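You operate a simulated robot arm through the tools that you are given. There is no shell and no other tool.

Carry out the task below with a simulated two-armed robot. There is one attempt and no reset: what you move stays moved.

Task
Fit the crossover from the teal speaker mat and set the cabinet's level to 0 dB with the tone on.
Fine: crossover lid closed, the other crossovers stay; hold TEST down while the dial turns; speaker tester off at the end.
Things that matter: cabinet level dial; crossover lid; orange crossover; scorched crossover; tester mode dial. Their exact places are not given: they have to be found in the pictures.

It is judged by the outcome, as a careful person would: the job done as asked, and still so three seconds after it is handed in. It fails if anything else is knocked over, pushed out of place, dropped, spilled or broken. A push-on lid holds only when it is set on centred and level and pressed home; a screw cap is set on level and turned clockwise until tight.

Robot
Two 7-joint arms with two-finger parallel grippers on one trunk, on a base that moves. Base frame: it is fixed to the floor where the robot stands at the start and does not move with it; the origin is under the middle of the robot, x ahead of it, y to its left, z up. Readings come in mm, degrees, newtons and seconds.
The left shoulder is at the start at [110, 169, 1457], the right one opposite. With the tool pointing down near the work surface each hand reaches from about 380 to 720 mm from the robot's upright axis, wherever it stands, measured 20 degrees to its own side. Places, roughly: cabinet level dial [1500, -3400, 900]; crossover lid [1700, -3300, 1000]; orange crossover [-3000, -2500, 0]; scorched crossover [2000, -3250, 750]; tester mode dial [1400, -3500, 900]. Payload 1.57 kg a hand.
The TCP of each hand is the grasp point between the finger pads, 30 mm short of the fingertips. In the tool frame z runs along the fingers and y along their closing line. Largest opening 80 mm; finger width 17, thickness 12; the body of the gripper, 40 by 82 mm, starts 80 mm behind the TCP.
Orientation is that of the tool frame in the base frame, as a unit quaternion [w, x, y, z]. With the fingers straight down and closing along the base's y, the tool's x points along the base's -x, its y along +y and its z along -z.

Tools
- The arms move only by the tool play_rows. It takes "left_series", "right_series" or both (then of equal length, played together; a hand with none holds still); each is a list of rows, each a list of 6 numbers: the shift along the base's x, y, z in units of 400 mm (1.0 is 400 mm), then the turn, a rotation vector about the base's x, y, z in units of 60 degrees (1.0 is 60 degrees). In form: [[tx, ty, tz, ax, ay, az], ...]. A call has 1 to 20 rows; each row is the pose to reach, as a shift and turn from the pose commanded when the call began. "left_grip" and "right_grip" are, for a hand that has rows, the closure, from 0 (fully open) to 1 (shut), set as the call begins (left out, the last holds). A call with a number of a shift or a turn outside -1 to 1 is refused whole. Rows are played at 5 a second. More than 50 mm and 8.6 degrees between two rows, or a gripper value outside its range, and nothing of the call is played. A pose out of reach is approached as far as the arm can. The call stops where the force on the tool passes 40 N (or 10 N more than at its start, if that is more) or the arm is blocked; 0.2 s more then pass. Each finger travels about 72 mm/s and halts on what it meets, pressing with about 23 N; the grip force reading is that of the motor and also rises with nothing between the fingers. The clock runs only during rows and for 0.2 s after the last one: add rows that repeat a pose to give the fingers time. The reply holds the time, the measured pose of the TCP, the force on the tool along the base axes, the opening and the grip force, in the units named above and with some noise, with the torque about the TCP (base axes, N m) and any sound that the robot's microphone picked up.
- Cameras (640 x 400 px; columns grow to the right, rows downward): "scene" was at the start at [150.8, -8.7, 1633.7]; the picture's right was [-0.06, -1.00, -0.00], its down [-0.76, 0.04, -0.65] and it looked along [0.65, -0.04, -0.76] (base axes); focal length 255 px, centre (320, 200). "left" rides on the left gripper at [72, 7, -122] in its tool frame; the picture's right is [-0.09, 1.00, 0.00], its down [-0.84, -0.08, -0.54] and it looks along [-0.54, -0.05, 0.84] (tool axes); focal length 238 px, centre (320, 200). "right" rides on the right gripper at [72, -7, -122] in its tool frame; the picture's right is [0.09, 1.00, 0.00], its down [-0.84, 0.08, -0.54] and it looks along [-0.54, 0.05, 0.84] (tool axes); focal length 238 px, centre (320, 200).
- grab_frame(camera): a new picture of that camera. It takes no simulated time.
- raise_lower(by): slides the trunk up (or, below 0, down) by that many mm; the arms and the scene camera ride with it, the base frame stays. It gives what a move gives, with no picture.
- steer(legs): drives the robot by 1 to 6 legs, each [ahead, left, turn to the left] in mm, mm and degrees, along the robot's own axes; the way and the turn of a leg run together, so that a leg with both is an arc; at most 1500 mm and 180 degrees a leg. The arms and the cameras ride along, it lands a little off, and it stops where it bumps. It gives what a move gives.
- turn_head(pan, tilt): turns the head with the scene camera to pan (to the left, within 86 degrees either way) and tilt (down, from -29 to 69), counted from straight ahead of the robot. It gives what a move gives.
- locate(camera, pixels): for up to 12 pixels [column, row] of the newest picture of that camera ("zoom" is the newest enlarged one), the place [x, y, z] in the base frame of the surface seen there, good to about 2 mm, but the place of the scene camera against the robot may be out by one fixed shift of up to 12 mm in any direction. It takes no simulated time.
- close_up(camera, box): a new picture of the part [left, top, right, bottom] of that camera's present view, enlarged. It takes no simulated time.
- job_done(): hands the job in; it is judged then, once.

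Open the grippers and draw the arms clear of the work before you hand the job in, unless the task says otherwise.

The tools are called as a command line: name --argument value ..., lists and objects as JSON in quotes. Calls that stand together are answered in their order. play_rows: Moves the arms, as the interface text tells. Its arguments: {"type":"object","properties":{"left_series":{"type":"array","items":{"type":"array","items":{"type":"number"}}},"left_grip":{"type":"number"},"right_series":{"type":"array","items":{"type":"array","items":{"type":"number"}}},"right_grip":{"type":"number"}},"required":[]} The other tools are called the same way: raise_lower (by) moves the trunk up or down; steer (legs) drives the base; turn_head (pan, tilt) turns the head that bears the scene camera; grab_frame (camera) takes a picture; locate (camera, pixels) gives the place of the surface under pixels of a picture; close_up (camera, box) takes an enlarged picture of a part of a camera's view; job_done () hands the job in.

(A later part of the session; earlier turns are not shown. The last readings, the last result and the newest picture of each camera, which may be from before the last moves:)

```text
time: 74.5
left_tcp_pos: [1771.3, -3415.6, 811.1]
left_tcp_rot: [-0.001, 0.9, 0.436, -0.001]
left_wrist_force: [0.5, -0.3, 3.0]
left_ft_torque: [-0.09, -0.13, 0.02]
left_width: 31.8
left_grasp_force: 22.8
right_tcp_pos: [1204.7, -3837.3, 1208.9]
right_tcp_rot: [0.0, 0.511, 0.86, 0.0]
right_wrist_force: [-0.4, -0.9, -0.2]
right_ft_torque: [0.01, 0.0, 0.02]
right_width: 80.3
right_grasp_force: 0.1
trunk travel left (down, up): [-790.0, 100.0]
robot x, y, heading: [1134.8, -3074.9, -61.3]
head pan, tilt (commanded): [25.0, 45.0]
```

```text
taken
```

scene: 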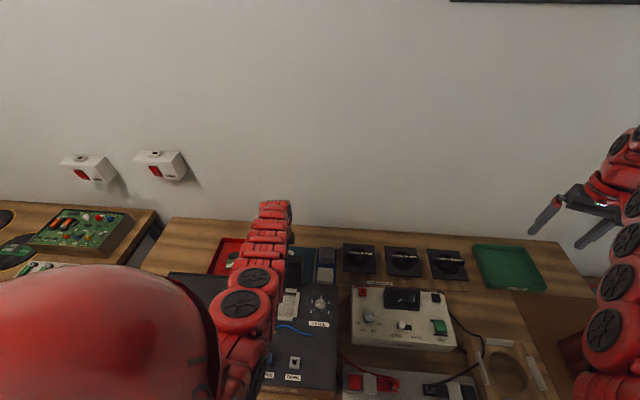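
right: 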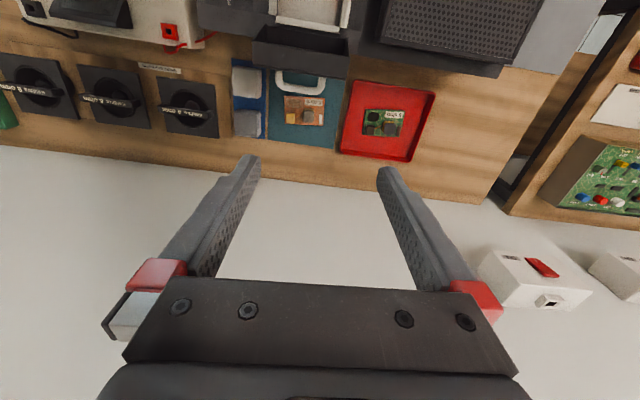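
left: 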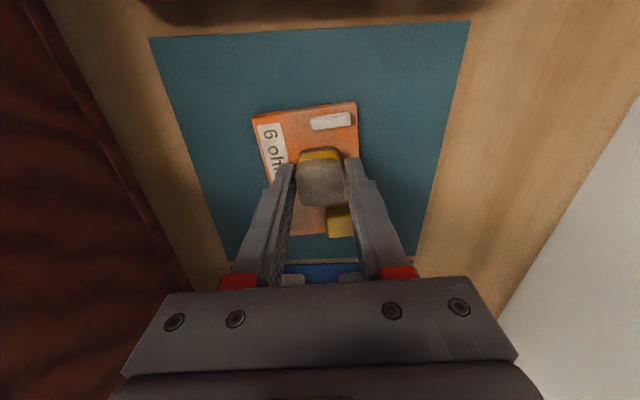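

Gripped: width 31.8 mm, 22.8 N. I raise the trunk 96 mm, then lift the hand to clear the lid.

raise_lower --by 96

play_rows --left_series '[[0, 0, 0.08, 0, 0, 0], [0, 0, 0.16, 0, 0, 0], [0, 0, 0.24, 0, 0, 0], [0, 0, 0.32, 0, 0, 0], [0, 0, 0.4, 0, 0, 0], [0, 0, 0.49, 0, 0, 0], [0, 0, 0.49, 0, 0, 0]]'

grab_frame --camera "left"

```text
time: 75.8
left_tcp_pos: [1771.7, -3415.3, 904.9]
left_tcp_rot: [-0.001, 0.9, 0.435, 0.0]
left_wrist_force: [0.1, 0.9, -1.7]
left_ft_torque: [0.02, 0.0, -0.01]
left_width: 31.9
left_grasp_force: 23.4
right_tcp_pos: [1205.2, -3837.7, 1303.9]
right_tcp_rot: [0.001, 0.51, 0.86, 0.001]
right_wrist_force: [-0.2, 0.4, -0.2]
right_ft_torque: [-0.03, 0.04, -0.04]
right_width: 79.8
right_grasp_force: 0.0
trunk travel left (down, up): [-886.0, 4.0]
robot x, y, heading: [1136.8, -3074.3, -61.4]
head pan, tilt (commanded): [25.0, 45.0]
```

```text
time: 77.5
left_tcp_pos: [1772.0, -3416.1, 1103.5]
left_tcp_rot: [-0.001, 0.9, 0.436, -0.001]
left_wrist_force: [0.2, -0.8, -2.2]
left_ft_torque: [0.0, -0.05, 0.02]
left_width: 32.1
left_grasp_force: 22.9
right_tcp_pos: [1205.8, -3836.6, 1304.7]
right_tcp_rot: [0.001, 0.511, 0.86, 0.001]
right_wrist_force: [0.0, 0.3, -0.1]
right_ft_torque: [0.0, 0.02, 0.0]
right_width: 80.2
right_grasp_force: 0.1
trunk travel left (down, up): [-886.0, 4.0]
robot x, y, heading: [1138.2, -3076.4, -61.3]
head pan, tilt (commanded): [25.0, 45.0]
```

```text
taken
```

left: 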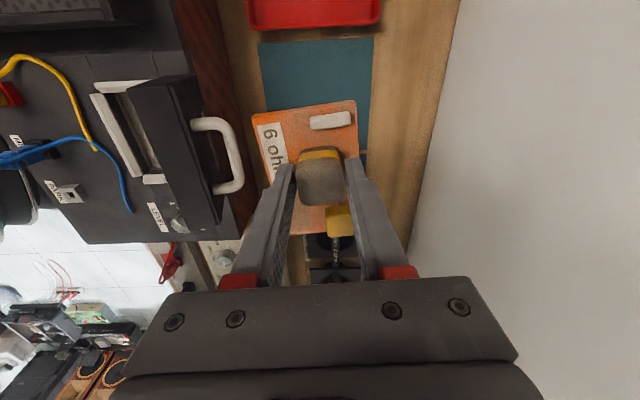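

The board is held and clears the lid (its bottom ≈1054). I measure its orientation in the hand by locating points along its edges.

close_up --camera "left" --box '[230, 80, 390, 240]'

locate --camera "left" --pixels '[[255, 121], [353, 104], [305, 112], [280, 116], [330, 108], [357, 150], [263, 150], [265, 165], [322, 180], [330, 121], [338, 222], [300, 232]]'

```text
2.50 times, centred on (310, 160) of left
```

zoom: 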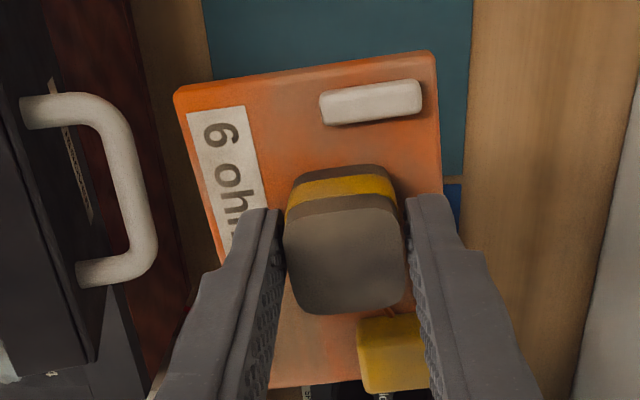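

```text
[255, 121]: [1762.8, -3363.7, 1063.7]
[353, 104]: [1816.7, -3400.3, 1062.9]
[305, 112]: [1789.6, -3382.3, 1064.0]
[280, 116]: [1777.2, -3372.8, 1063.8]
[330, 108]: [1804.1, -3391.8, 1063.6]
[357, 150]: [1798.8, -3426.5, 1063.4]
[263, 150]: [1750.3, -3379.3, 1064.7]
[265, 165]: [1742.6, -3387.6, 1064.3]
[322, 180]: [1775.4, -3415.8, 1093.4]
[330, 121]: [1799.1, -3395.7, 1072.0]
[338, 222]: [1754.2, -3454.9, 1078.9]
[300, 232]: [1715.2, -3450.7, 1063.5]
```

Board heading in the hand is ≈−34.7°, so it needs −6.3° more yaw for the bay (−41°). I carry it over the lid to above the bay at z≈1115.

play_rows --left_series '[[0, 0, 0.03, 0, 0, 0], [-0.061, 0.05, 0.03, 0, 0, -0.015], [-0.123, 0.099, 0.03, 0, 0, -0.03], [-0.184, 0.149, 0.03, 0, 0, -0.045], [-0.245, 0.198, 0.03, 0, 0, -0.06], [-0.307, 0.248, 0.03, 0, 0, -0.075], [-0.368, 0.297, 0.03, 0, 0, -0.09], [-0.4295, 0.347, 0.03, 0, 0, -0.105], [-0.4295, 0.347, 0.03, 0, 0, -0.105]]'

grab_frame --camera "left"

```text
time: 79.5
left_tcp_pos: [1597.6, -3269.7, 1096.8]
left_tcp_rot: [0.007, 0.923, 0.385, -0.002]
left_wrist_force: [0.0, 0.2, -1.9]
left_ft_torque: [0.02, -0.03, 0.0]
left_width: 32.0
left_grasp_force: 22.8
left hand out of reach, approached as far as the arm can: row 2, 3, 4, 5, 6, 7, 8, 9
right_tcp_pos: [1205.6, -3835.7, 1304.9]
right_tcp_rot: [0.001, 0.511, 0.86, 0.001]
right_wrist_force: [0.3, -0.3, -0.2]
right_ft_torque: [0.0, 0.02, 0.01]
right_width: 79.9
right_grasp_force: 0.1
trunk travel left (down, up): [-886.0, 4.0]
robot x, y, heading: [1133.3, -3075.9, -61.0]
head pan, tilt (commanded): [25.0, 45.0]
```

```text
taken
```

left: 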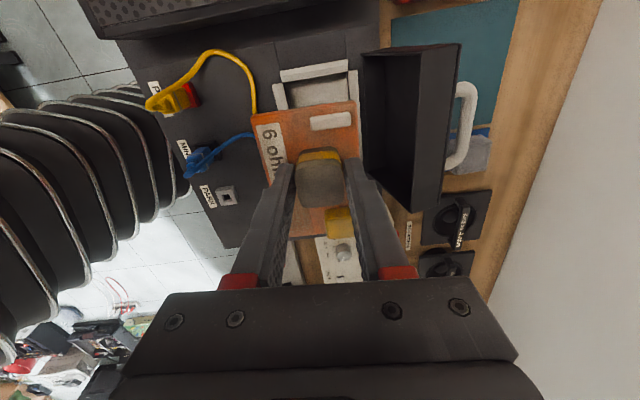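

The board is over the bay at z≈1097 with no contact. I descend to z≈985 while correcting x,y to (1600,−3277).

play_rows --left_series '[[0.003, -0.009, -0.08, 0, 0, 0], [0.0065, -0.019, -0.16, 0, 0, 0], [0.0065, -0.019, -0.24, 0, 0, 0], [0.0065, -0.019, -0.28, 0, 0, 0], [0.0065, -0.019, -0.28, 0, 0, 0]]'

grab_frame --camera "left"

```text
time: 80.7
left_tcp_pos: [1595.0, -3278.0, 987.1]
left_tcp_rot: [-0.001, 0.923, 0.386, -0.001]
left_wrist_force: [-0.2, -0.5, -2.0]
left_ft_torque: [0.0, -0.01, 0.01]
left_width: 31.9
left_grasp_force: 23.0
right_tcp_pos: [1206.0, -3838.1, 1304.4]
right_tcp_rot: [0.0, 0.51, 0.86, 0.001]
right_wrist_force: [0.3, -0.8, 0.1]
right_ft_torque: [0.0, -0.03, 0.03]
right_width: 80.0
right_grasp_force: 0.1
trunk travel left (down, up): [-886.0, 4.0]
robot x, y, heading: [1141.0, -3074.5, -61.6]
head pan, tilt (commanded): [25.0, 45.0]
```

```text
taken
```

left: 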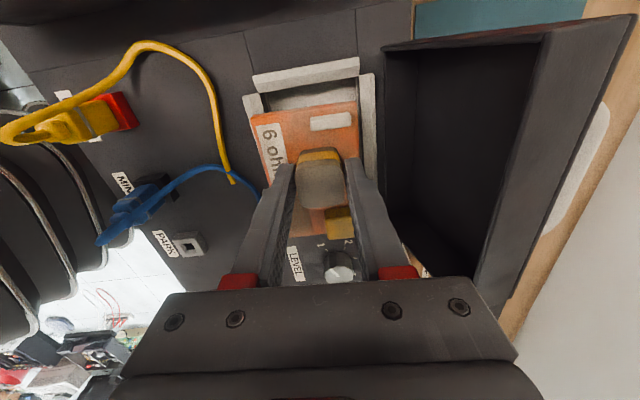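

I locate the bay frame strips and board edges in this view to fine-align.

close_up --camera "left" --box '[230, 45, 390, 145]'

locate --camera "zoom" --pixels '[[100, 120], [300, 85], [500, 60], [70, 220], [80, 250], [530, 150], [545, 300], [95, 285], [500, 235], [300, 260], [120, 160], [480, 90]]'

```text
4.00 times, centred on (310, 95) of left
```

zoom: 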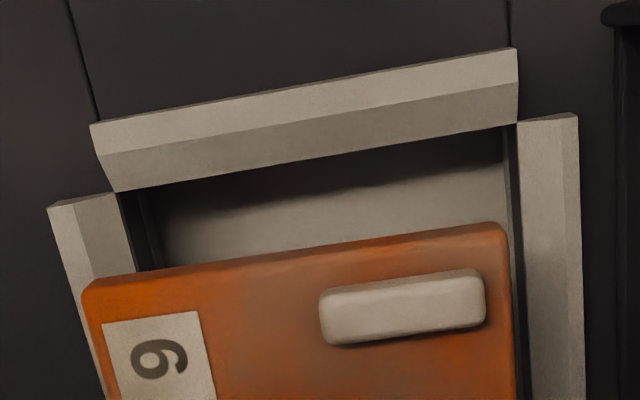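

```text
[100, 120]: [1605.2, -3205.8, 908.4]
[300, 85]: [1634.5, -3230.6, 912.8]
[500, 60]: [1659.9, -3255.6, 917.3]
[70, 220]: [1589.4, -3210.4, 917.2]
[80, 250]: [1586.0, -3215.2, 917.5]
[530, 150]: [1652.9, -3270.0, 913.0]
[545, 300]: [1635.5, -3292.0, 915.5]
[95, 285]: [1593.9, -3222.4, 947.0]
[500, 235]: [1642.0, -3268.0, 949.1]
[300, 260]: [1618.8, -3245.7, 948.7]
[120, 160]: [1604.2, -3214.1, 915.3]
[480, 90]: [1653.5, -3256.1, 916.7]
```

I take a finer set of edge points to determine board and frame angles and gaps.

locate --camera "zoom" --pixels '[[500, 260], [505, 320], [510, 390], [95, 305], [104, 350], [114, 395], [526, 170], [532, 280], [538, 390], [130, 292], [300, 270], [470, 247]]'

```text
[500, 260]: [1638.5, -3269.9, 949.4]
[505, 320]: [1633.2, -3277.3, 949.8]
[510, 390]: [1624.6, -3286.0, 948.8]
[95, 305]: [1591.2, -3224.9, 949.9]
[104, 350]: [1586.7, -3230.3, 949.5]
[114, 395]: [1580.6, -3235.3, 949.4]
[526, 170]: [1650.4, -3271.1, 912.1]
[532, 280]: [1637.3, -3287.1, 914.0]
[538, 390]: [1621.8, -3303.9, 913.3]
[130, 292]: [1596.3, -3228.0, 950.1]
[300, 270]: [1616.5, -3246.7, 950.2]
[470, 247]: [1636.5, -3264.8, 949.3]
```

Gaps computed: the board needs +5.6 mm x, +1.1 mm y and about +1.4° yaw. I correct, then lower to z≈955.

play_rows --left_series '[[0.014, 0.003, 0, 0, 0, 0.023], [0.014, 0.003, 0, 0, 0, 0.023], [0.014, 0.003, -0.04, 0, 0, 0.023], [0.014, 0.003, -0.08, 0, 0, 0.023], [0.014, 0.003, -0.08, 0, 0, 0.023]]'

close_up --camera "left" --box '[220, 30, 420, 155]'

```text
time: 81.8
left_tcp_pos: [1599.2, -3276.1, 954.8]
left_tcp_rot: [-0.001, 0.917, 0.398, -0.001]
left_wrist_force: [7.2, -2.9, -3.0]
left_ft_torque: [-0.19, -0.28, -0.02]
left_width: 32.1
left_grasp_force: 23.3
right_tcp_pos: [1207.3, -3838.2, 1303.2]
right_tcp_rot: [0.0, 0.51, 0.86, 0.001]
right_wrist_force: [0.4, 0.6, 0.0]
right_ft_torque: [-0.01, -0.01, 0.01]
right_width: 79.8
right_grasp_force: 0.0
trunk travel left (down, up): [-886.0, 4.0]
robot x, y, heading: [1139.9, -3074.4, -61.4]
head pan, tilt (commanded): [25.0, 45.0]
```

```text
3.20 times, centred on (320, 92) of left
```

zoom: 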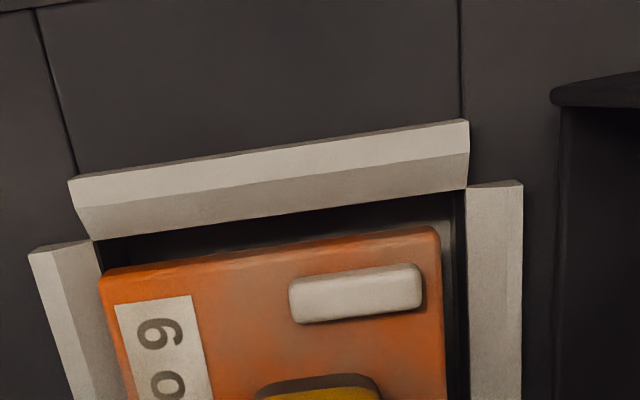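

The board is inside the frame but presses lightly on the near strip (force +7 N in x). I shift it +3.5 mm away from the robot and continue lowering.

play_rows --left_series '[[0.007, -0.006, 0, 0, 0, 0], [0.007, -0.006, 0, 0, 0, 0], [0.007, -0.006, -0.025, 0, 0, 0], [0.007, -0.006, -0.04, 0, 0, 0], [0.007, -0.006, -0.04, 0, 0, 0]]'

close_up --camera "left" --box '[220, 30, 420, 155]'

```text
time: 83.0
left_tcp_pos: [1602.5, -3277.8, 939.8]
left_tcp_rot: [-0.001, 0.918, 0.397, 0.0]
left_wrist_force: [1.8, 0.2, -1.4]
left_ft_torque: [0.05, 0.03, -0.02]
left_width: 32.0
left_grasp_force: 23.1
right_tcp_pos: [1205.7, -3839.1, 1304.1]
right_tcp_rot: [0.0, 0.511, 0.859, 0.001]
right_wrist_force: [0.0, 0.2, 0.0]
right_ft_torque: [0.02, 0.0, -0.01]
right_width: 79.8
right_grasp_force: 0.1
trunk travel left (down, up): [-886.0, 4.0]
robot x, y, heading: [1139.3, -3073.2, -61.1]
head pan, tilt (commanded): [25.0, 45.0]
```

```text
3.20 times, centred on (320, 92) of left
```

zoom: 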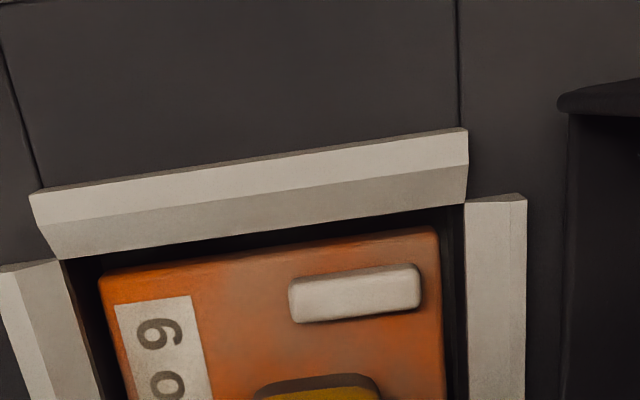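

The board now has gaps on both sides and low force. I lower another 8 mm to seat it on the floor.

play_rows --left_series '[[0, 0, -0.008, 0, 0, 0], [0, 0, -0.014, 0, 0, 0], [0, 0, -0.02, 0, 0, 0], [0, 0, -0.02, 0, 0, 0]]'

```text
time: 84.0
left_tcp_pos: [1601.3, -3278.1, 933.0]
left_tcp_rot: [0.0, 0.918, 0.396, -0.002]
left_wrist_force: [-0.2, 0.4, -2.0]
left_ft_torque: [-0.01, -0.09, -0.01]
left_width: 32.0
left_grasp_force: 22.8
right_tcp_pos: [1205.0, -3838.0, 1305.4]
right_tcp_rot: [0.0, 0.511, 0.86, 0.001]
right_wrist_force: [0.3, 0.4, 0.3]
right_ft_torque: [-0.01, 0.06, -0.01]
right_width: 80.1
right_grasp_force: 0.1
trunk travel left (down, up): [-886.0, 4.0]
robot x, y, heading: [1138.2, -3071.9, -61.4]
head pan, tilt (commanded): [25.0, 45.0]
```

No floor contact yet (Fz still −2 N = board weight). I lower a further 6 mm in small steps.

play_rows --left_series '[[0, 0, -0.005, 0, 0, 0], [0, 0, -0.01, 0, 0, 0], [0, 0, -0.015, 0, 0, 0], [0, 0, -0.015, 0, 0, 0]]'

close_up --camera "left" --box '[220, 30, 420, 155]'

```text
time: 85.0
left_tcp_pos: [1601.0, -3278.0, 926.4]
left_tcp_rot: [0.0, 0.918, 0.397, 0.0]
left_wrist_force: [3.9, 1.1, 23.0]
left_ft_torque: [0.21, 0.2, -0.04]
left_width: 32.2
left_grasp_force: 23.0
right_tcp_pos: [1204.6, -3837.3, 1304.6]
right_tcp_rot: [0.001, 0.51, 0.86, 0.0]
right_wrist_force: [0.1, -0.4, -0.6]
right_ft_torque: [-0.04, 0.0, -0.04]
right_width: 80.1
right_grasp_force: 0.0
trunk travel left (down, up): [-886.0, 4.0]
robot x, y, heading: [1133.3, -3075.2, -61.4]
head pan, tilt (commanded): [25.0, 45.0]
```

```text
3.20 times, centred on (320, 92) of left
```

zoom: 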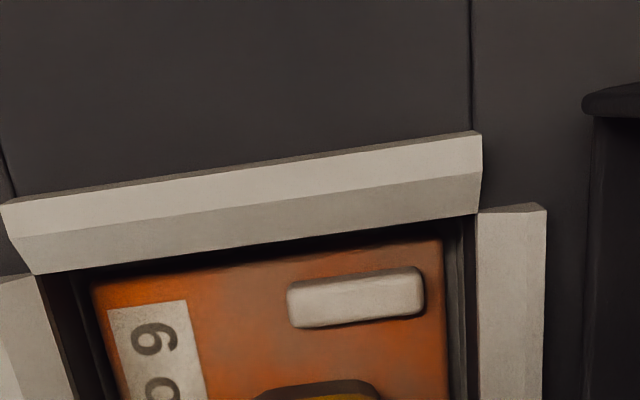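

The board is seated (23 N push-back). I ease up 2 mm and open the fingers slightly to ~40 mm.

locate --camera "zoom" --pixels '[[130, 290], [420, 350], [300, 350], [420, 255], [355, 295], [25, 240], [510, 300]]'

play_rows --left_series '[[0, 0, 0.005, 0, 0, 0], [0, 0, 0.005, 0, 0, 0], [0, 0, 0.005, 0, 0, 0]]' --left_grip 0.5

grab_frame --camera "left"

```text
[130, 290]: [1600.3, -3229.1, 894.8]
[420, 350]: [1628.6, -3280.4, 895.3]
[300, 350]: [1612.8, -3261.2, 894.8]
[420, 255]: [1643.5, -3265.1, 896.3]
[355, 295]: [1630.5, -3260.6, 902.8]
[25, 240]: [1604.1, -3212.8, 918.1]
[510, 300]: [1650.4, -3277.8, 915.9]
```

```text
time: 85.8
left_tcp_pos: [1601.4, -3279.3, 926.7]
left_tcp_rot: [0.0, 0.918, 0.396, -0.001]
left_wrist_force: [-0.8, 1.6, 1.0]
left_ft_torque: [-0.01, 0.01, -0.04]
left_width: 39.5
left_grasp_force: 0.0
right_tcp_pos: [1205.5, -3837.1, 1304.5]
right_tcp_rot: [0.001, 0.511, 0.86, 0.0]
right_wrist_force: [-0.2, 0.0, 0.1]
right_ft_torque: [0.01, -0.02, -0.01]
right_width: 80.0
right_grasp_force: 0.1
trunk travel left (down, up): [-886.0, 4.0]
robot x, y, heading: [1136.4, -3073.8, -61.2]
head pan, tilt (commanded): [25.0, 45.0]
```

```text
taken
```

left: 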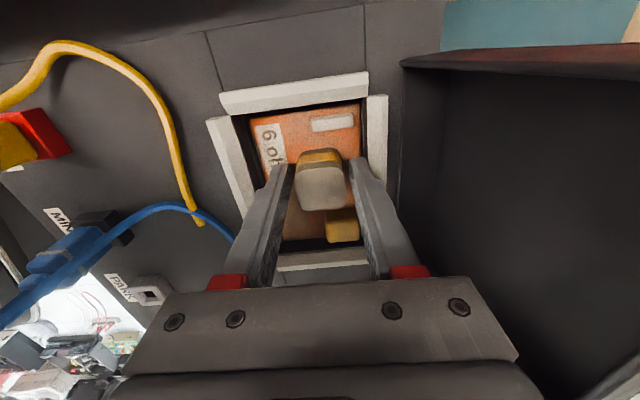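

The board sits level in the bay (top z≈895 throughout) and is released. I lift straight up.

play_rows --left_series '[[0, 0, 0.03, 0, 0, 0], [0, 0, 0.08, 0, 0, 0], [0, 0, 0.16, 0, 0, 0], [0, 0, 0.25, 0, 0, 0], [0, 0, 0.34, 0, 0, 0], [0, 0, 0.4, 0, 0, 0]]'

grab_frame --camera "left"

```text
time: 87.2
left_tcp_pos: [1601.4, -3281.5, 1086.0]
left_tcp_rot: [0.002, 0.918, 0.398, -0.001]
left_wrist_force: [1.5, -0.4, -0.2]
left_ft_torque: [0.0, 0.0, -0.02]
left_width: 40.0
left_grasp_force: 0.1
right_tcp_pos: [1205.6, -3836.7, 1303.6]
right_tcp_rot: [0.001, 0.51, 0.86, 0.001]
right_wrist_force: [-0.2, 0.3, 0.3]
right_ft_torque: [0.02, -0.02, 0.01]
right_width: 79.8
right_grasp_force: 0.0
trunk travel left (down, up): [-886.0, 4.0]
robot x, y, heading: [1141.1, -3075.1, -61.3]
head pan, tilt (commanded): [25.0, 45.0]
```

```text
taken
```

left: 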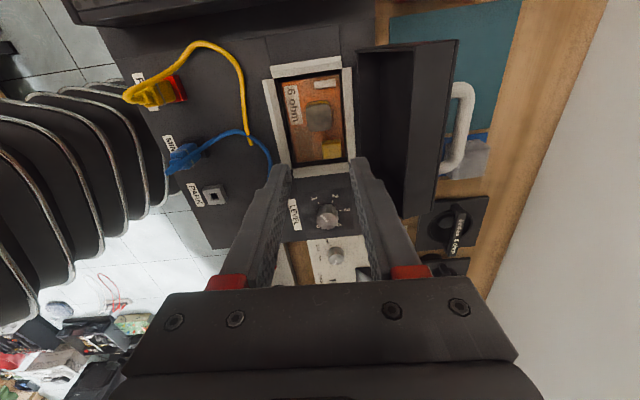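

The orange board is in the bay. Now I inspect how the lid is mounted, zooming on its base.

close_up --camera "left" --box '[320, 30, 500, 225]'

locate --camera "left" --pixels '[[362, 60], [372, 52], [400, 50], [440, 45], [455, 45], [400, 120], [430, 120], [445, 120], [400, 215], [375, 180], [465, 100], [445, 170]]'

```text
2.05 times, centred on (410, 128) of left
```

zoom: 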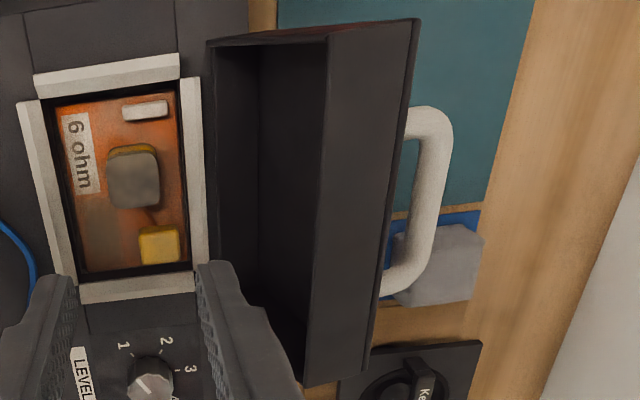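

```text
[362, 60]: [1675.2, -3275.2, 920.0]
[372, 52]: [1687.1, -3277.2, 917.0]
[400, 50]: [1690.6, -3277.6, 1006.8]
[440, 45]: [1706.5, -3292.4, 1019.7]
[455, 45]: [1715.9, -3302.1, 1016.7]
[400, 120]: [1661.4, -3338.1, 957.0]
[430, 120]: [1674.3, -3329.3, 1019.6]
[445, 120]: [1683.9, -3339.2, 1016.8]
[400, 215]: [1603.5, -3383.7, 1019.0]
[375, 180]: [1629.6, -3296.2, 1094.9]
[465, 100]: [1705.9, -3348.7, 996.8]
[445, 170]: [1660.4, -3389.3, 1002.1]
```

The lid is hinged behind the bay, leaning back ~12°, its handle near the free end. I close the fingers, go over the lid and come down behind its handle at about (1723,−3398), tips z≈1000.

play_rows --left_series '[[0, 0, 0.02, 0, 0, 0], [0.061, -0.059, 0.02, 0, 0, 0], [0.122, -0.117, 0.02, 0, 0, 0], [0.183, -0.175, 0.02, 0, 0, 0], [0.244, -0.234, 0.02, 0, 0, 0], [0.305, -0.292, 0.02, 0, 0, 0], [0.305, -0.292, 0.02, 0, 0, 0]]' --left_grip 1.0

grab_frame --camera "left"

```text
time: 88.8
left_tcp_pos: [1724.1, -3401.0, 1091.6]
left_tcp_rot: [-0.001, 0.918, 0.396, 0.0]
left_wrist_force: [-0.8, 0.2, -0.3]
left_ft_torque: [0.03, -0.01, -0.02]
left_width: 0.0
left_grasp_force: 22.0
left hand out of reach, approached as far as the arm can: row 1, 2, 3, 4, 5, 6, 7
right_tcp_pos: [1204.2, -3837.4, 1305.4]
right_tcp_rot: [0.001, 0.51, 0.86, 0.0]
right_wrist_force: [-0.5, 0.2, 0.0]
right_ft_torque: [0.02, -0.02, 0.01]
right_width: 80.1
right_grasp_force: 0.0
trunk travel left (down, up): [-886.0, 4.0]
robot x, y, heading: [1140.2, -3080.1, -61.3]
head pan, tilt (commanded): [25.0, 45.0]
```

```text
taken
```

left: 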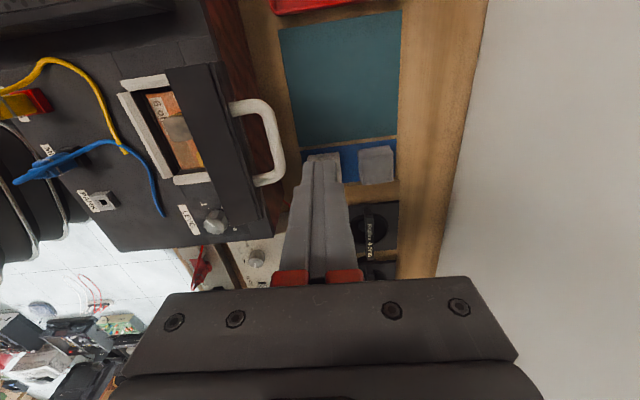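

Hand is behind the lid. I confirm the handle's position and descend to TCP z≈1028.

locate --camera "left" --pixels '[[275, 140], [235, 107], [262, 104], [282, 170], [265, 182], [278, 155]]'

play_rows --left_series '[[0, 0, -0.08, 0, 0, 0], [0, 0, -0.16, 0, 0, 0], [0, 0, -0.16, 0, 0, 0]]'

grab_frame --camera "left"

```text
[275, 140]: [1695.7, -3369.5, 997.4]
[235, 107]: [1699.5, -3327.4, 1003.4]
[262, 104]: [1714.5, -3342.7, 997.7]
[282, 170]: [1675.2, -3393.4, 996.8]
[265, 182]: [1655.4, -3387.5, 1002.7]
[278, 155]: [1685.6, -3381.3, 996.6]
```

```text
time: 89.7
left_tcp_pos: [1725.3, -3397.7, 1024.3]
left_tcp_rot: [-0.001, 0.918, 0.396, 0.0]
left_wrist_force: [0.1, -0.4, 0.5]
left_ft_torque: [0.02, -0.02, 0.01]
left_width: 0.1
left_grasp_force: 21.5
right_tcp_pos: [1204.4, -3837.6, 1305.2]
right_tcp_rot: [0.001, 0.51, 0.86, 0.0]
right_wrist_force: [-0.4, 0.6, 0.6]
right_ft_torque: [0.0, 0.02, 0.01]
right_width: 80.2
right_grasp_force: 0.0
trunk travel left (down, up): [-886.0, 4.0]
robot x, y, heading: [1136.4, -3076.9, -61.3]
head pan, tilt (commanded): [25.0, 45.0]
```

```text
taken
```

left: 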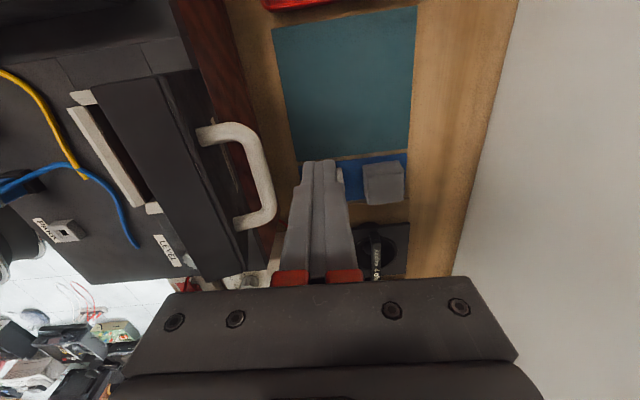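

The handle bar is centred at ≈(1695,−3368,997), about 30 mm ahead of the fingertips. I lower 9 mm and push the lid toward the robot along the cabinet's axis.

play_rows --left_series '[[0, 0, -0.0225, 0, 0, 0], [-0.0225, 0.0195, -0.0225, 0, 0, 0], [-0.045, 0.039, -0.0225, 0, 0, 0], [-0.0675, 0.0585, -0.0225, 0, 0, 0], [-0.09, 0.078, -0.0225, 0, 0, 0], [-0.1125, 0.0975, -0.0225, 0, 0, 0], [-0.135, 0.117, -0.0225, 0, 0, 0]]'

grab_frame --camera "left"

```text
time: 90.8
left_tcp_pos: [1700.4, -3376.6, 1020.1]
left_tcp_rot: [0.01, 0.917, 0.398, 0.004]
left_wrist_force: [2.2, -3.9, 5.0]
left_ft_torque: [-0.11, -0.04, 0.02]
left_width: 0.0
left_grasp_force: 21.0
right_tcp_pos: [1206.2, -3837.2, 1304.3]
right_tcp_rot: [0.0, 0.511, 0.859, 0.001]
right_wrist_force: [0.2, 0.9, 0.2]
right_ft_torque: [-0.02, -0.03, 0.0]
right_width: 80.0
right_grasp_force: 0.0
trunk travel left (down, up): [-886.0, 4.0]
robot x, y, heading: [1136.2, -3074.1, -61.3]
head pan, tilt (commanded): [25.0, 45.0]
stopped in row 5 (left hand): the force on the tool passed its limit at 47 N (the readings are from after the stop); the commanded pose is now the measured one
```

```text
taken
```

left: 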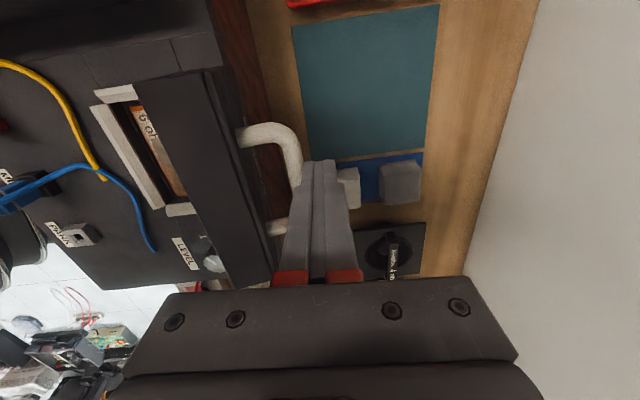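

The push stopped at 47 N with the fingers against the handle. I check whether the lid moved.

locate --camera "left" --pixels '[[205, 75], [180, 130], [215, 180], [245, 260], [285, 140], [160, 110], [290, 165], [235, 270]]'

close_up --camera "left" --box '[90, 50, 340, 290]'

```text
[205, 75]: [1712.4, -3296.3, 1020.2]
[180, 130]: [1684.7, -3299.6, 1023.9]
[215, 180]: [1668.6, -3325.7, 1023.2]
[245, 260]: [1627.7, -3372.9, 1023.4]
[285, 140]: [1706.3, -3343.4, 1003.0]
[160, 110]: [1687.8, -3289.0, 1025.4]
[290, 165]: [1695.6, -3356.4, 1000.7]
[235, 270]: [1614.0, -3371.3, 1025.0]
```

```text
1.67 times, centred on (215, 170) of left
```

zoom: 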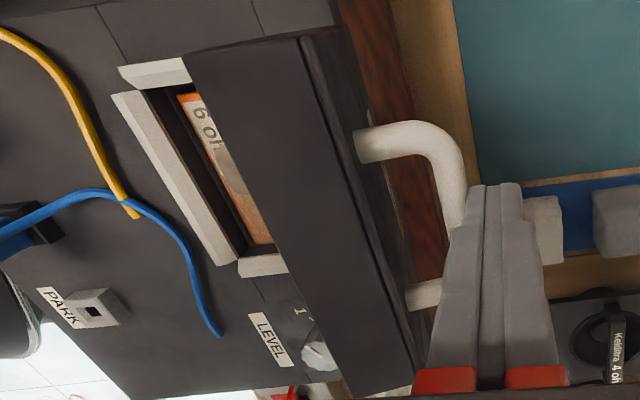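

The lid did swing a little (handle moved ~6 mm), so it turns but the push was too quick. I push again more slowly.

play_rows --left_series '[[-0.006, 0.005, -0.005, 0, 0, 0], [-0.011, 0.01, -0.01, 0, 0, 0], [-0.017, 0.0145, -0.01, 0, 0, 0], [-0.0225, 0.0195, -0.01, 0, 0, 0], [-0.028, 0.0245, -0.01, 0, 0, 0], [-0.034, 0.029, -0.01, 0, 0, 0], [-0.04, 0.034, -0.01, 0, 0, 0], [-0.045, 0.039, -0.01, 0, 0, 0]]'

close_up --camera "left" --box '[90, 50, 340, 290]'

```text
time: 91.3
left_tcp_pos: [1700.8, -3376.9, 1019.3]
left_tcp_rot: [0.016, 0.918, 0.397, 0.009]
left_wrist_force: [4.4, -2.0, 3.8]
left_ft_torque: [-0.04, -0.05, 0.03]
left_width: 0.0
left_grasp_force: 21.2
right_tcp_pos: [1204.6, -3838.6, 1304.7]
right_tcp_rot: [0.001, 0.51, 0.86, 0.001]
right_wrist_force: [-0.6, 0.6, -0.4]
right_ft_torque: [0.0, 0.01, -0.02]
right_width: 80.3
right_grasp_force: 0.1
trunk travel left (down, up): [-886.0, 4.0]
robot x, y, heading: [1138.2, -3072.5, -61.5]
head pan, tilt (commanded): [25.0, 45.0]
stopped in row 2 (left hand): the force on the tool passed its limit at 44 N (the readings are from after the stop); the commanded pose is now the measured one
```

```text
1.67 times, centred on (215, 170) of left
```

zoom: 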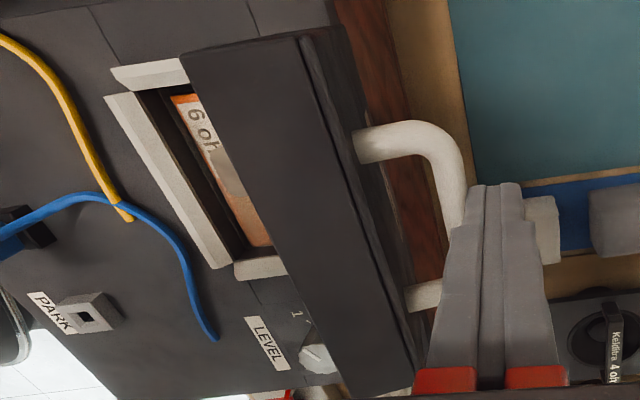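

It is stiff again. I look at the lid from the scene camera to understand what resists.

turn_head --pan 15 --tilt 50

grab_frame --camera "scene"

close_up --camera "scene" --box '[190, 160, 350, 280]'

```text
time: 92.0
left_tcp_pos: [1700.7, -3375.1, 1019.6]
left_tcp_rot: [0.015, 0.917, 0.398, 0.007]
left_wrist_force: [4.8, -4.4, 6.3]
left_ft_torque: [-0.08, -0.01, 0.04]
left_width: 0.0
left_grasp_force: 21.1
right_tcp_pos: [1205.7, -3837.8, 1304.6]
right_tcp_rot: [0.001, 0.511, 0.859, 0.0]
right_wrist_force: [-0.7, -0.2, 0.2]
right_ft_torque: [-0.03, -0.02, -0.01]
right_width: 80.0
right_grasp_force: 0.0
trunk travel left (down, up): [-886.0, 4.0]
robot x, y, heading: [1139.0, -3074.7, -61.3]
head pan, tilt (commanded): [15.0, 50.0]
```

```text
taken
```

scene: 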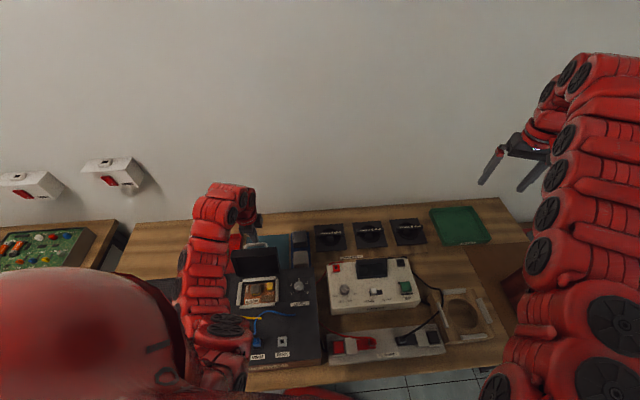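

```text
3.33 times, centred on (270, 220) of scene
```

zoom: 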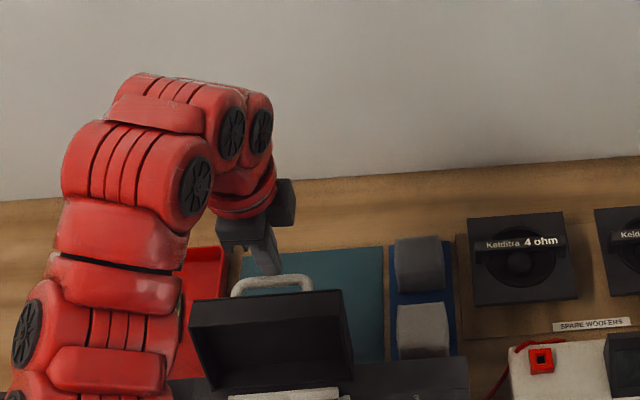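

I push in very small steps (1 mm) to read the force direction and whether the lid creeps.

play_rows --left_series '[[-0.0019, 0.0016, 0, 0, 0, 0], [-0.0038, 0.0033, 0, 0, 0, 0], [-0.0038, 0.0033, 0, 0, 0, 0], [-0.0038, 0.0033, 0, 0, 0, 0]]'

play_rows --left_series '[[-0.0019, 0.0016, 0, 0, 0, 0], [-0.0038, 0.0033, 0, 0, 0, 0], [-0.0038, 0.0033, 0, 0, 0, 0], [-0.0038, 0.0033, 0, 0, 0, 0]]'

```text
time: 93.0
left_tcp_pos: [1699.1, -3374.9, 1020.4]
left_tcp_rot: [0.016, 0.918, 0.397, 0.008]
left_wrist_force: [12.9, -9.6, 15.9]
left_ft_torque: [-0.11, -0.14, 0.04]
left_width: 0.0
left_grasp_force: 21.1
right_tcp_pos: [1205.4, -3837.6, 1305.1]
right_tcp_rot: [0.0, 0.511, 0.86, 0.001]
right_wrist_force: [-0.1, -0.5, 0.6]
right_ft_torque: [-0.04, 0.03, 0.02]
right_width: 80.1
right_grasp_force: 0.1
trunk travel left (down, up): [-886.0, 4.0]
robot x, y, heading: [1138.1, -3074.7, -61.5]
head pan, tilt (commanded): [15.0, 50.0]
```

```text
time: 94.0
left_tcp_pos: [1695.8, -3370.8, 1015.9]
left_tcp_rot: [0.012, 0.918, 0.397, 0.006]
left_wrist_force: [-0.4, -0.5, 0.4]
left_ft_torque: [-0.01, 0.0, 0.0]
left_width: 0.0
left_grasp_force: 21.1
right_tcp_pos: [1206.5, -3837.7, 1304.0]
right_tcp_rot: [0.001, 0.511, 0.859, 0.0]
right_wrist_force: [0.3, -1.0, 0.1]
right_ft_torque: [-0.01, -0.01, -0.02]
right_width: 80.1
right_grasp_force: 0.1
trunk travel left (down, up): [-886.0, 4.0]
robot x, y, heading: [1138.8, -3071.8, -61.4]
head pan, tilt (commanded): [15.0, 50.0]
```

The force vanished in the last step — either the lid moved on or the finger slipped over the bar. I look.

grab_frame --camera "left"

close_up --camera "scene" --box '[190, 180, 350, 300]'

```text
taken
```

left: 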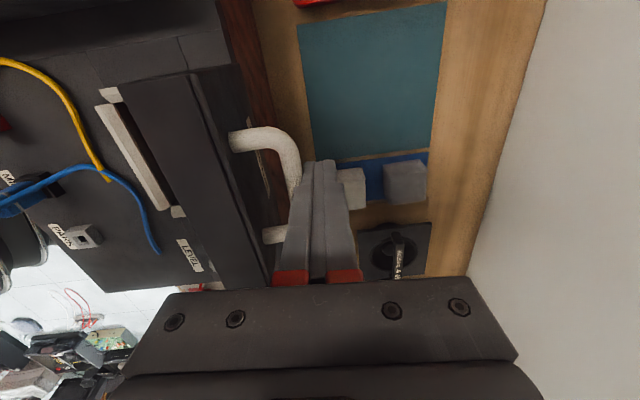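

```text
3.33 times, centred on (270, 240) of scene
```

zoom: 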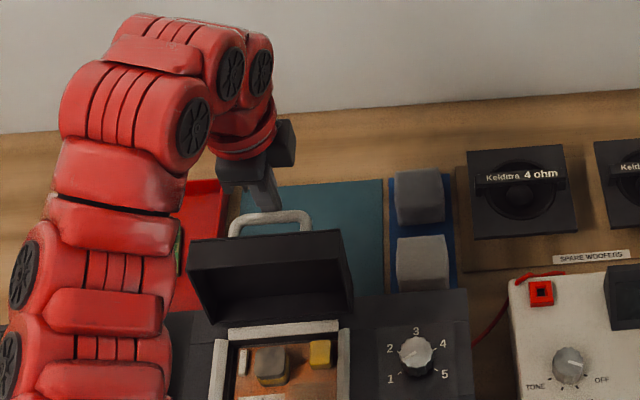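

The lid is swinging forward now. I continue pushing slowly.

play_rows --left_series '[[-0.005, 0.0045, 0, 0, 0, 0], [-0.01, 0.009, 0, 0, 0, 0], [-0.015, 0.0135, 0, 0, 0, 0], [-0.02, 0.0175, 0, 0, 0, 0], [-0.025, 0.022, 0, 0, 0, 0], [-0.03, 0.026, 0, 0, 0, 0], [-0.035, 0.0305, 0, 0, 0, 0], [-0.04, 0.035, 0, 0, 0, 0], [-0.045, 0.039, 0, 0, 0, 0]]'

grab_frame --camera "left"

close_up --camera "scene" --box '[190, 180, 350, 300]'

```text
time: 96.0
left_tcp_pos: [1678.3, -3356.7, 1020.2]
left_tcp_rot: [0.015, 0.918, 0.397, 0.007]
left_wrist_force: [-0.8, -0.9, 0.1]
left_ft_torque: [-0.01, -0.03, -0.01]
left_width: 0.0
left_grasp_force: 21.5
right_tcp_pos: [1204.7, -3836.3, 1304.6]
right_tcp_rot: [0.0, 0.511, 0.86, 0.001]
right_wrist_force: [0.2, 0.1, -0.4]
right_ft_torque: [0.04, 0.02, 0.02]
right_width: 80.2
right_grasp_force: 0.0
trunk travel left (down, up): [-886.0, 4.0]
robot x, y, heading: [1137.1, -3073.4, -61.2]
head pan, tilt (commanded): [15.0, 50.0]
```

```text
taken
```

left: 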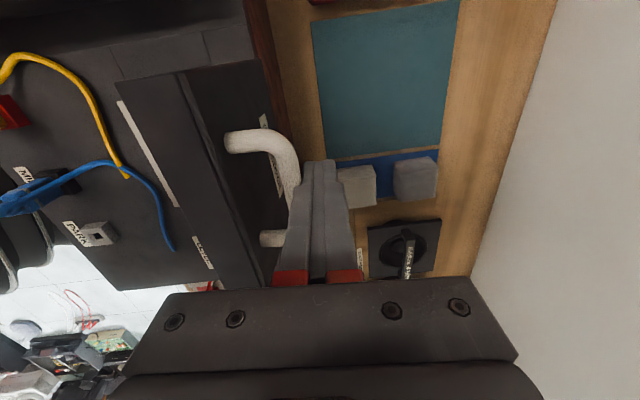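

```text
3.33 times, centred on (270, 240) of scene
```

zoom: 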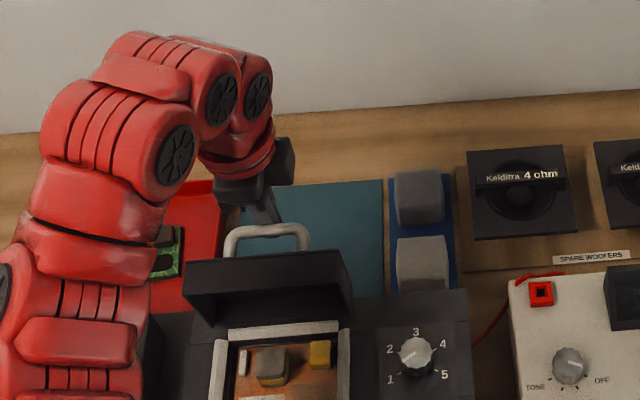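

The lid keeps tilting forward with negligible force. I continue another ~45 mm.

play_rows --left_series '[[-0.0085, 0.0075, 0, 0, 0, 0], [-0.017, 0.015, 0, 0, 0, 0], [-0.0255, 0.022, 0, 0, 0, 0], [-0.034, 0.0295, 0, 0, 0, 0], [-0.0425, 0.037, 0, 0, 0, 0], [-0.051, 0.0445, 0, 0, 0, 0], [-0.0595, 0.0515, 0, 0, 0, 0], [-0.068, 0.059, 0, 0, 0, 0], [-0.0765, 0.0665, 0, 0, 0, 0], [-0.085, 0.074, 0, 0, 0, 0]]'

grab_frame --camera "left"

close_up --camera "scene" --box '[190, 180, 350, 300]'

```text
time: 97.3
left_tcp_pos: [1663.5, -3343.0, 1023.3]
left_tcp_rot: [0.02, 0.918, 0.397, 0.013]
left_wrist_force: [4.7, -2.8, 21.4]
left_ft_torque: [0.2, 0.27, -0.02]
left_width: 0.0
left_grasp_force: 20.9
right_tcp_pos: [1205.0, -3837.5, 1306.0]
right_tcp_rot: [0.002, 0.511, 0.86, 0.002]
right_wrist_force: [1.0, 0.5, 0.2]
right_ft_torque: [0.02, 0.01, -0.01]
right_width: 80.2
right_grasp_force: 0.0
trunk travel left (down, up): [-886.0, 4.0]
robot x, y, heading: [1138.9, -3075.8, -61.4]
head pan, tilt (commanded): [15.0, 50.0]
stopped in row 6 (left hand): the force on the tool passed its limit at 46 N (the readings are from after the stop); the commanded pose is now the measured one
```

```text
taken
```

left: 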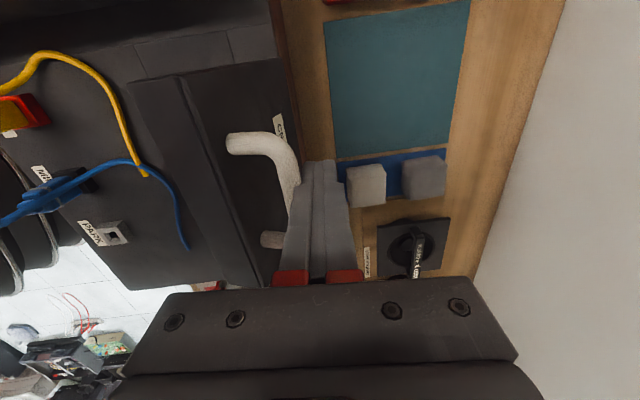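

```text
3.33 times, centred on (270, 240) of scene
```

zoom: 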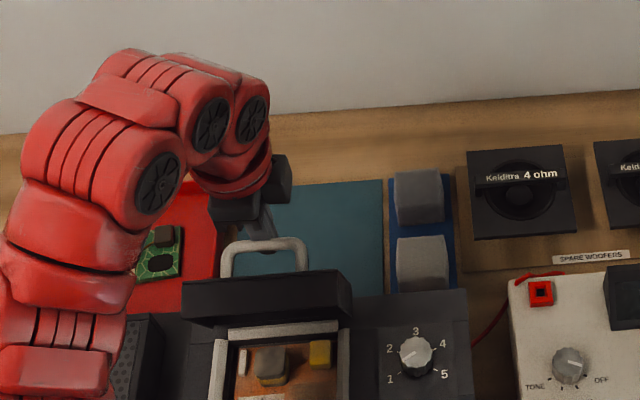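

I locate points on the lid's outer face and edges to find its current angle.

locate --camera "left" --pixels '[[130, 90], [180, 80], [160, 130], [185, 90], [270, 70], [225, 180], [255, 110], [245, 145], [275, 150], [285, 170], [280, 125], [250, 275]]'

close_up --camera "left" --box '[110, 40, 360, 290]'

```text
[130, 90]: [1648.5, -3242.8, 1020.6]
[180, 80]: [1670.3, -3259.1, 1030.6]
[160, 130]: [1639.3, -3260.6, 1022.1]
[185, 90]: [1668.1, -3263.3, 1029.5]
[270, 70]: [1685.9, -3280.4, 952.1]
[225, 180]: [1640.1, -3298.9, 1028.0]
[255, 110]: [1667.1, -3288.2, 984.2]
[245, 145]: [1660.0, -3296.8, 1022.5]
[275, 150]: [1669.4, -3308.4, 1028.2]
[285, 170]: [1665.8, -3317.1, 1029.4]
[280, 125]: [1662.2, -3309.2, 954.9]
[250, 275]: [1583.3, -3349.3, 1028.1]
```

```text
1.60 times, centred on (235, 165) of left
```

zoom: 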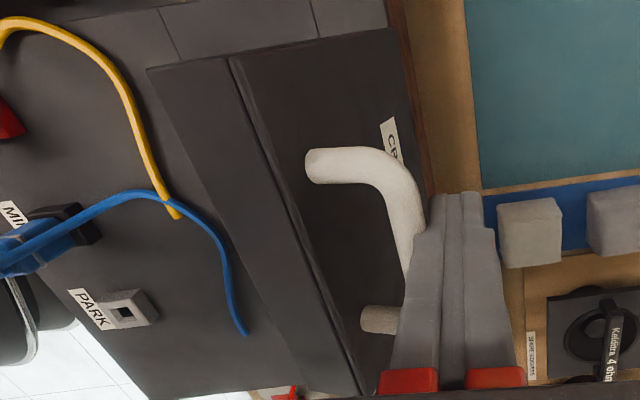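

The lid is at ≈70° (hinge near u_c 3411, z 915) and the handle bar (z≈1029) is catching the finger's shoulder. I back off slightly, raise 20 mm and keep pushing with the tips.

play_rows --left_series '[[0.006, -0.005, 0.01, -0.02, 0.0, 0], [0.006, -0.005, 0.05, -0.02, 0, 0], [-0.004, 0.0035, 0.055, -0.02, 0, 0], [-0.0125, 0.011, 0.055, -0.02, 0, 0], [-0.021, 0.0185, 0.055, -0.02, 0, 0], [-0.0295, 0.0255, 0.055, -0.02, 0, 0], [-0.038, 0.033, 0.055, -0.02, 0, 0], [-0.0465, 0.0405, 0.055, -0.02, 0, 0], [-0.055, 0.048, 0.055, -0.02, 0, 0]]'

grab_frame --camera "left"

close_up --camera "scene" --box '[190, 180, 350, 300]'

```text
time: 99.3
left_tcp_pos: [1642.8, -3324.8, 1044.2]
left_tcp_rot: [0.027, 0.917, 0.397, 0.006]
left_wrist_force: [0.0, -0.3, -0.2]
left_ft_torque: [-0.03, 0.03, -0.01]
left_width: 0.0
left_grasp_force: 21.9
right_tcp_pos: [1204.9, -3837.2, 1305.3]
right_tcp_rot: [0.0, 0.51, 0.86, 0.001]
right_wrist_force: [-0.2, 0.6, 0.6]
right_ft_torque: [-0.01, 0.02, 0.01]
right_width: 79.9
right_grasp_force: 0.1
trunk travel left (down, up): [-886.0, 4.0]
robot x, y, heading: [1134.0, -3070.5, -61.3]
head pan, tilt (commanded): [15.0, 50.0]
```

```text
taken
```

left: 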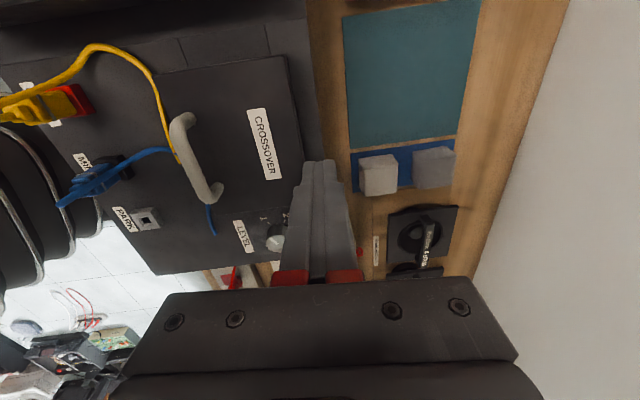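

```text
3.33 times, centred on (270, 240) of scene
```

zoom: 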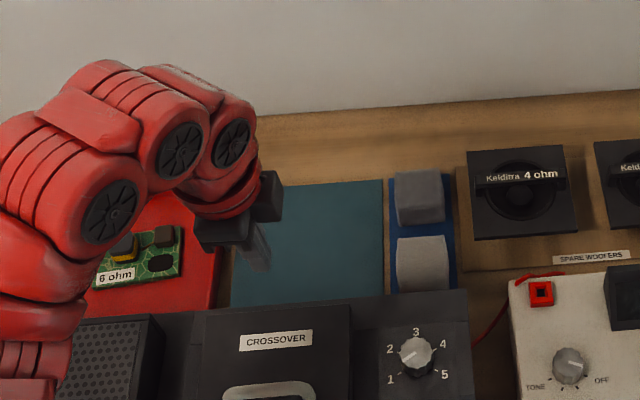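

The lid swung down, showing its "CROSSOVER" label. I check its top's height and level before pressing it home.

locate --camera "left" --pixels '[[265, 140], [230, 90], [285, 70], [175, 90], [230, 180], [210, 130], [175, 140], [250, 200], [185, 200], [160, 75]]'

close_up --camera "left" --box '[100, 30, 340, 290]'

```text
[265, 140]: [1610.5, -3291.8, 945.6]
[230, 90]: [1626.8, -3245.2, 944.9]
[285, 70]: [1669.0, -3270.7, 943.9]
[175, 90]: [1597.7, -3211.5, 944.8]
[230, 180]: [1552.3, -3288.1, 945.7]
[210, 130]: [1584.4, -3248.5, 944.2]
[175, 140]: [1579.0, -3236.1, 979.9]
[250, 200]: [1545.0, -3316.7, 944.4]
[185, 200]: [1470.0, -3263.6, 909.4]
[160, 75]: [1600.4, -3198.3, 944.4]
```

```text
1.54 times, centred on (220, 160) of left
```

zoom: 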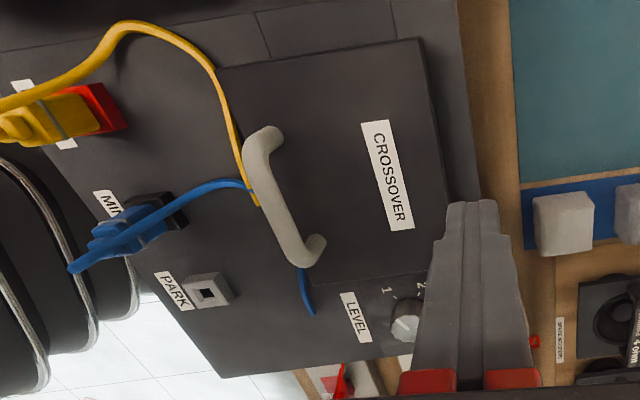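

The lid lies level at z≈944.5 all over. I'll press it home gently with closed fingertips at its middle (1580,−3274), levelling the tool on the way.

play_rows --left_series '[[-0.05, 0.04, 0.01, 0.014, 0.01, 0], [-0.1, 0.08, 0.01, 0.028, 0.02, 0], [-0.157, 0.127, 0.01, 0.043, 0.031, 0], [-0.157, 0.127, -0.08, 0.043, 0.031, 0], [-0.157, 0.127, -0.14, 0.043, 0.031, 0], [-0.157, 0.127, -0.155, 0.043, 0.031, 0], [-0.157, 0.127, -0.155, 0.043, 0.031, 0]]'

```text
time: 100.9
left_tcp_pos: [1579.2, -3274.9, 982.3]
left_tcp_rot: [0.0, 0.918, 0.397, 0.0]
left_wrist_force: [-0.5, -0.8, 0.0]
left_ft_torque: [0.04, 0.01, -0.02]
left_width: 0.2
left_grasp_force: 21.7
right_tcp_pos: [1206.4, -3837.5, 1304.5]
right_tcp_rot: [0.0, 0.511, 0.86, 0.001]
right_wrist_force: [-0.4, 0.6, -0.6]
right_ft_torque: [-0.01, 0.01, -0.01]
right_width: 80.0
right_grasp_force: 0.1
trunk travel left (down, up): [-886.0, 4.0]
robot x, y, heading: [1137.7, -3070.9, -61.1]
head pan, tilt (commanded): [15.0, 50.0]
```

Tips are ~7 mm above the lid. I press down in small steps to about 25 N.

play_rows --left_series '[[0, 0, -0.01, 0, 0, 0], [0, 0, -0.016, 0, 0, 0], [0, 0, -0.02, 0, 0, 0], [0, 0, -0.024, 0, 0, 0], [0, 0, -0.028, 0, 0, 0]]'

```text
time: 101.9
left_tcp_pos: [1580.0, -3273.5, 973.9]
left_tcp_rot: [0.005, 0.917, 0.398, 0.002]
left_wrist_force: [-0.6, 4.8, 31.1]
left_ft_torque: [0.14, 0.1, 0.0]
left_width: 0.0
left_grasp_force: 20.9
right_tcp_pos: [1202.9, -3836.3, 1305.6]
right_tcp_rot: [0.002, 0.511, 0.86, 0.0]
right_wrist_force: [-0.4, -0.7, -0.1]
right_ft_torque: [0.03, 0.0, 0.0]
right_width: 80.0
right_grasp_force: 0.0
trunk travel left (down, up): [-886.0, 4.0]
robot x, y, heading: [1134.8, -3074.1, -61.0]
head pan, tilt (commanded): [15.0, 50.0]
stopped in row 5 (left hand): the force on the tool passed its limit at 43 N (the readings are from after the stop); the commanded pose is now the measured one
```

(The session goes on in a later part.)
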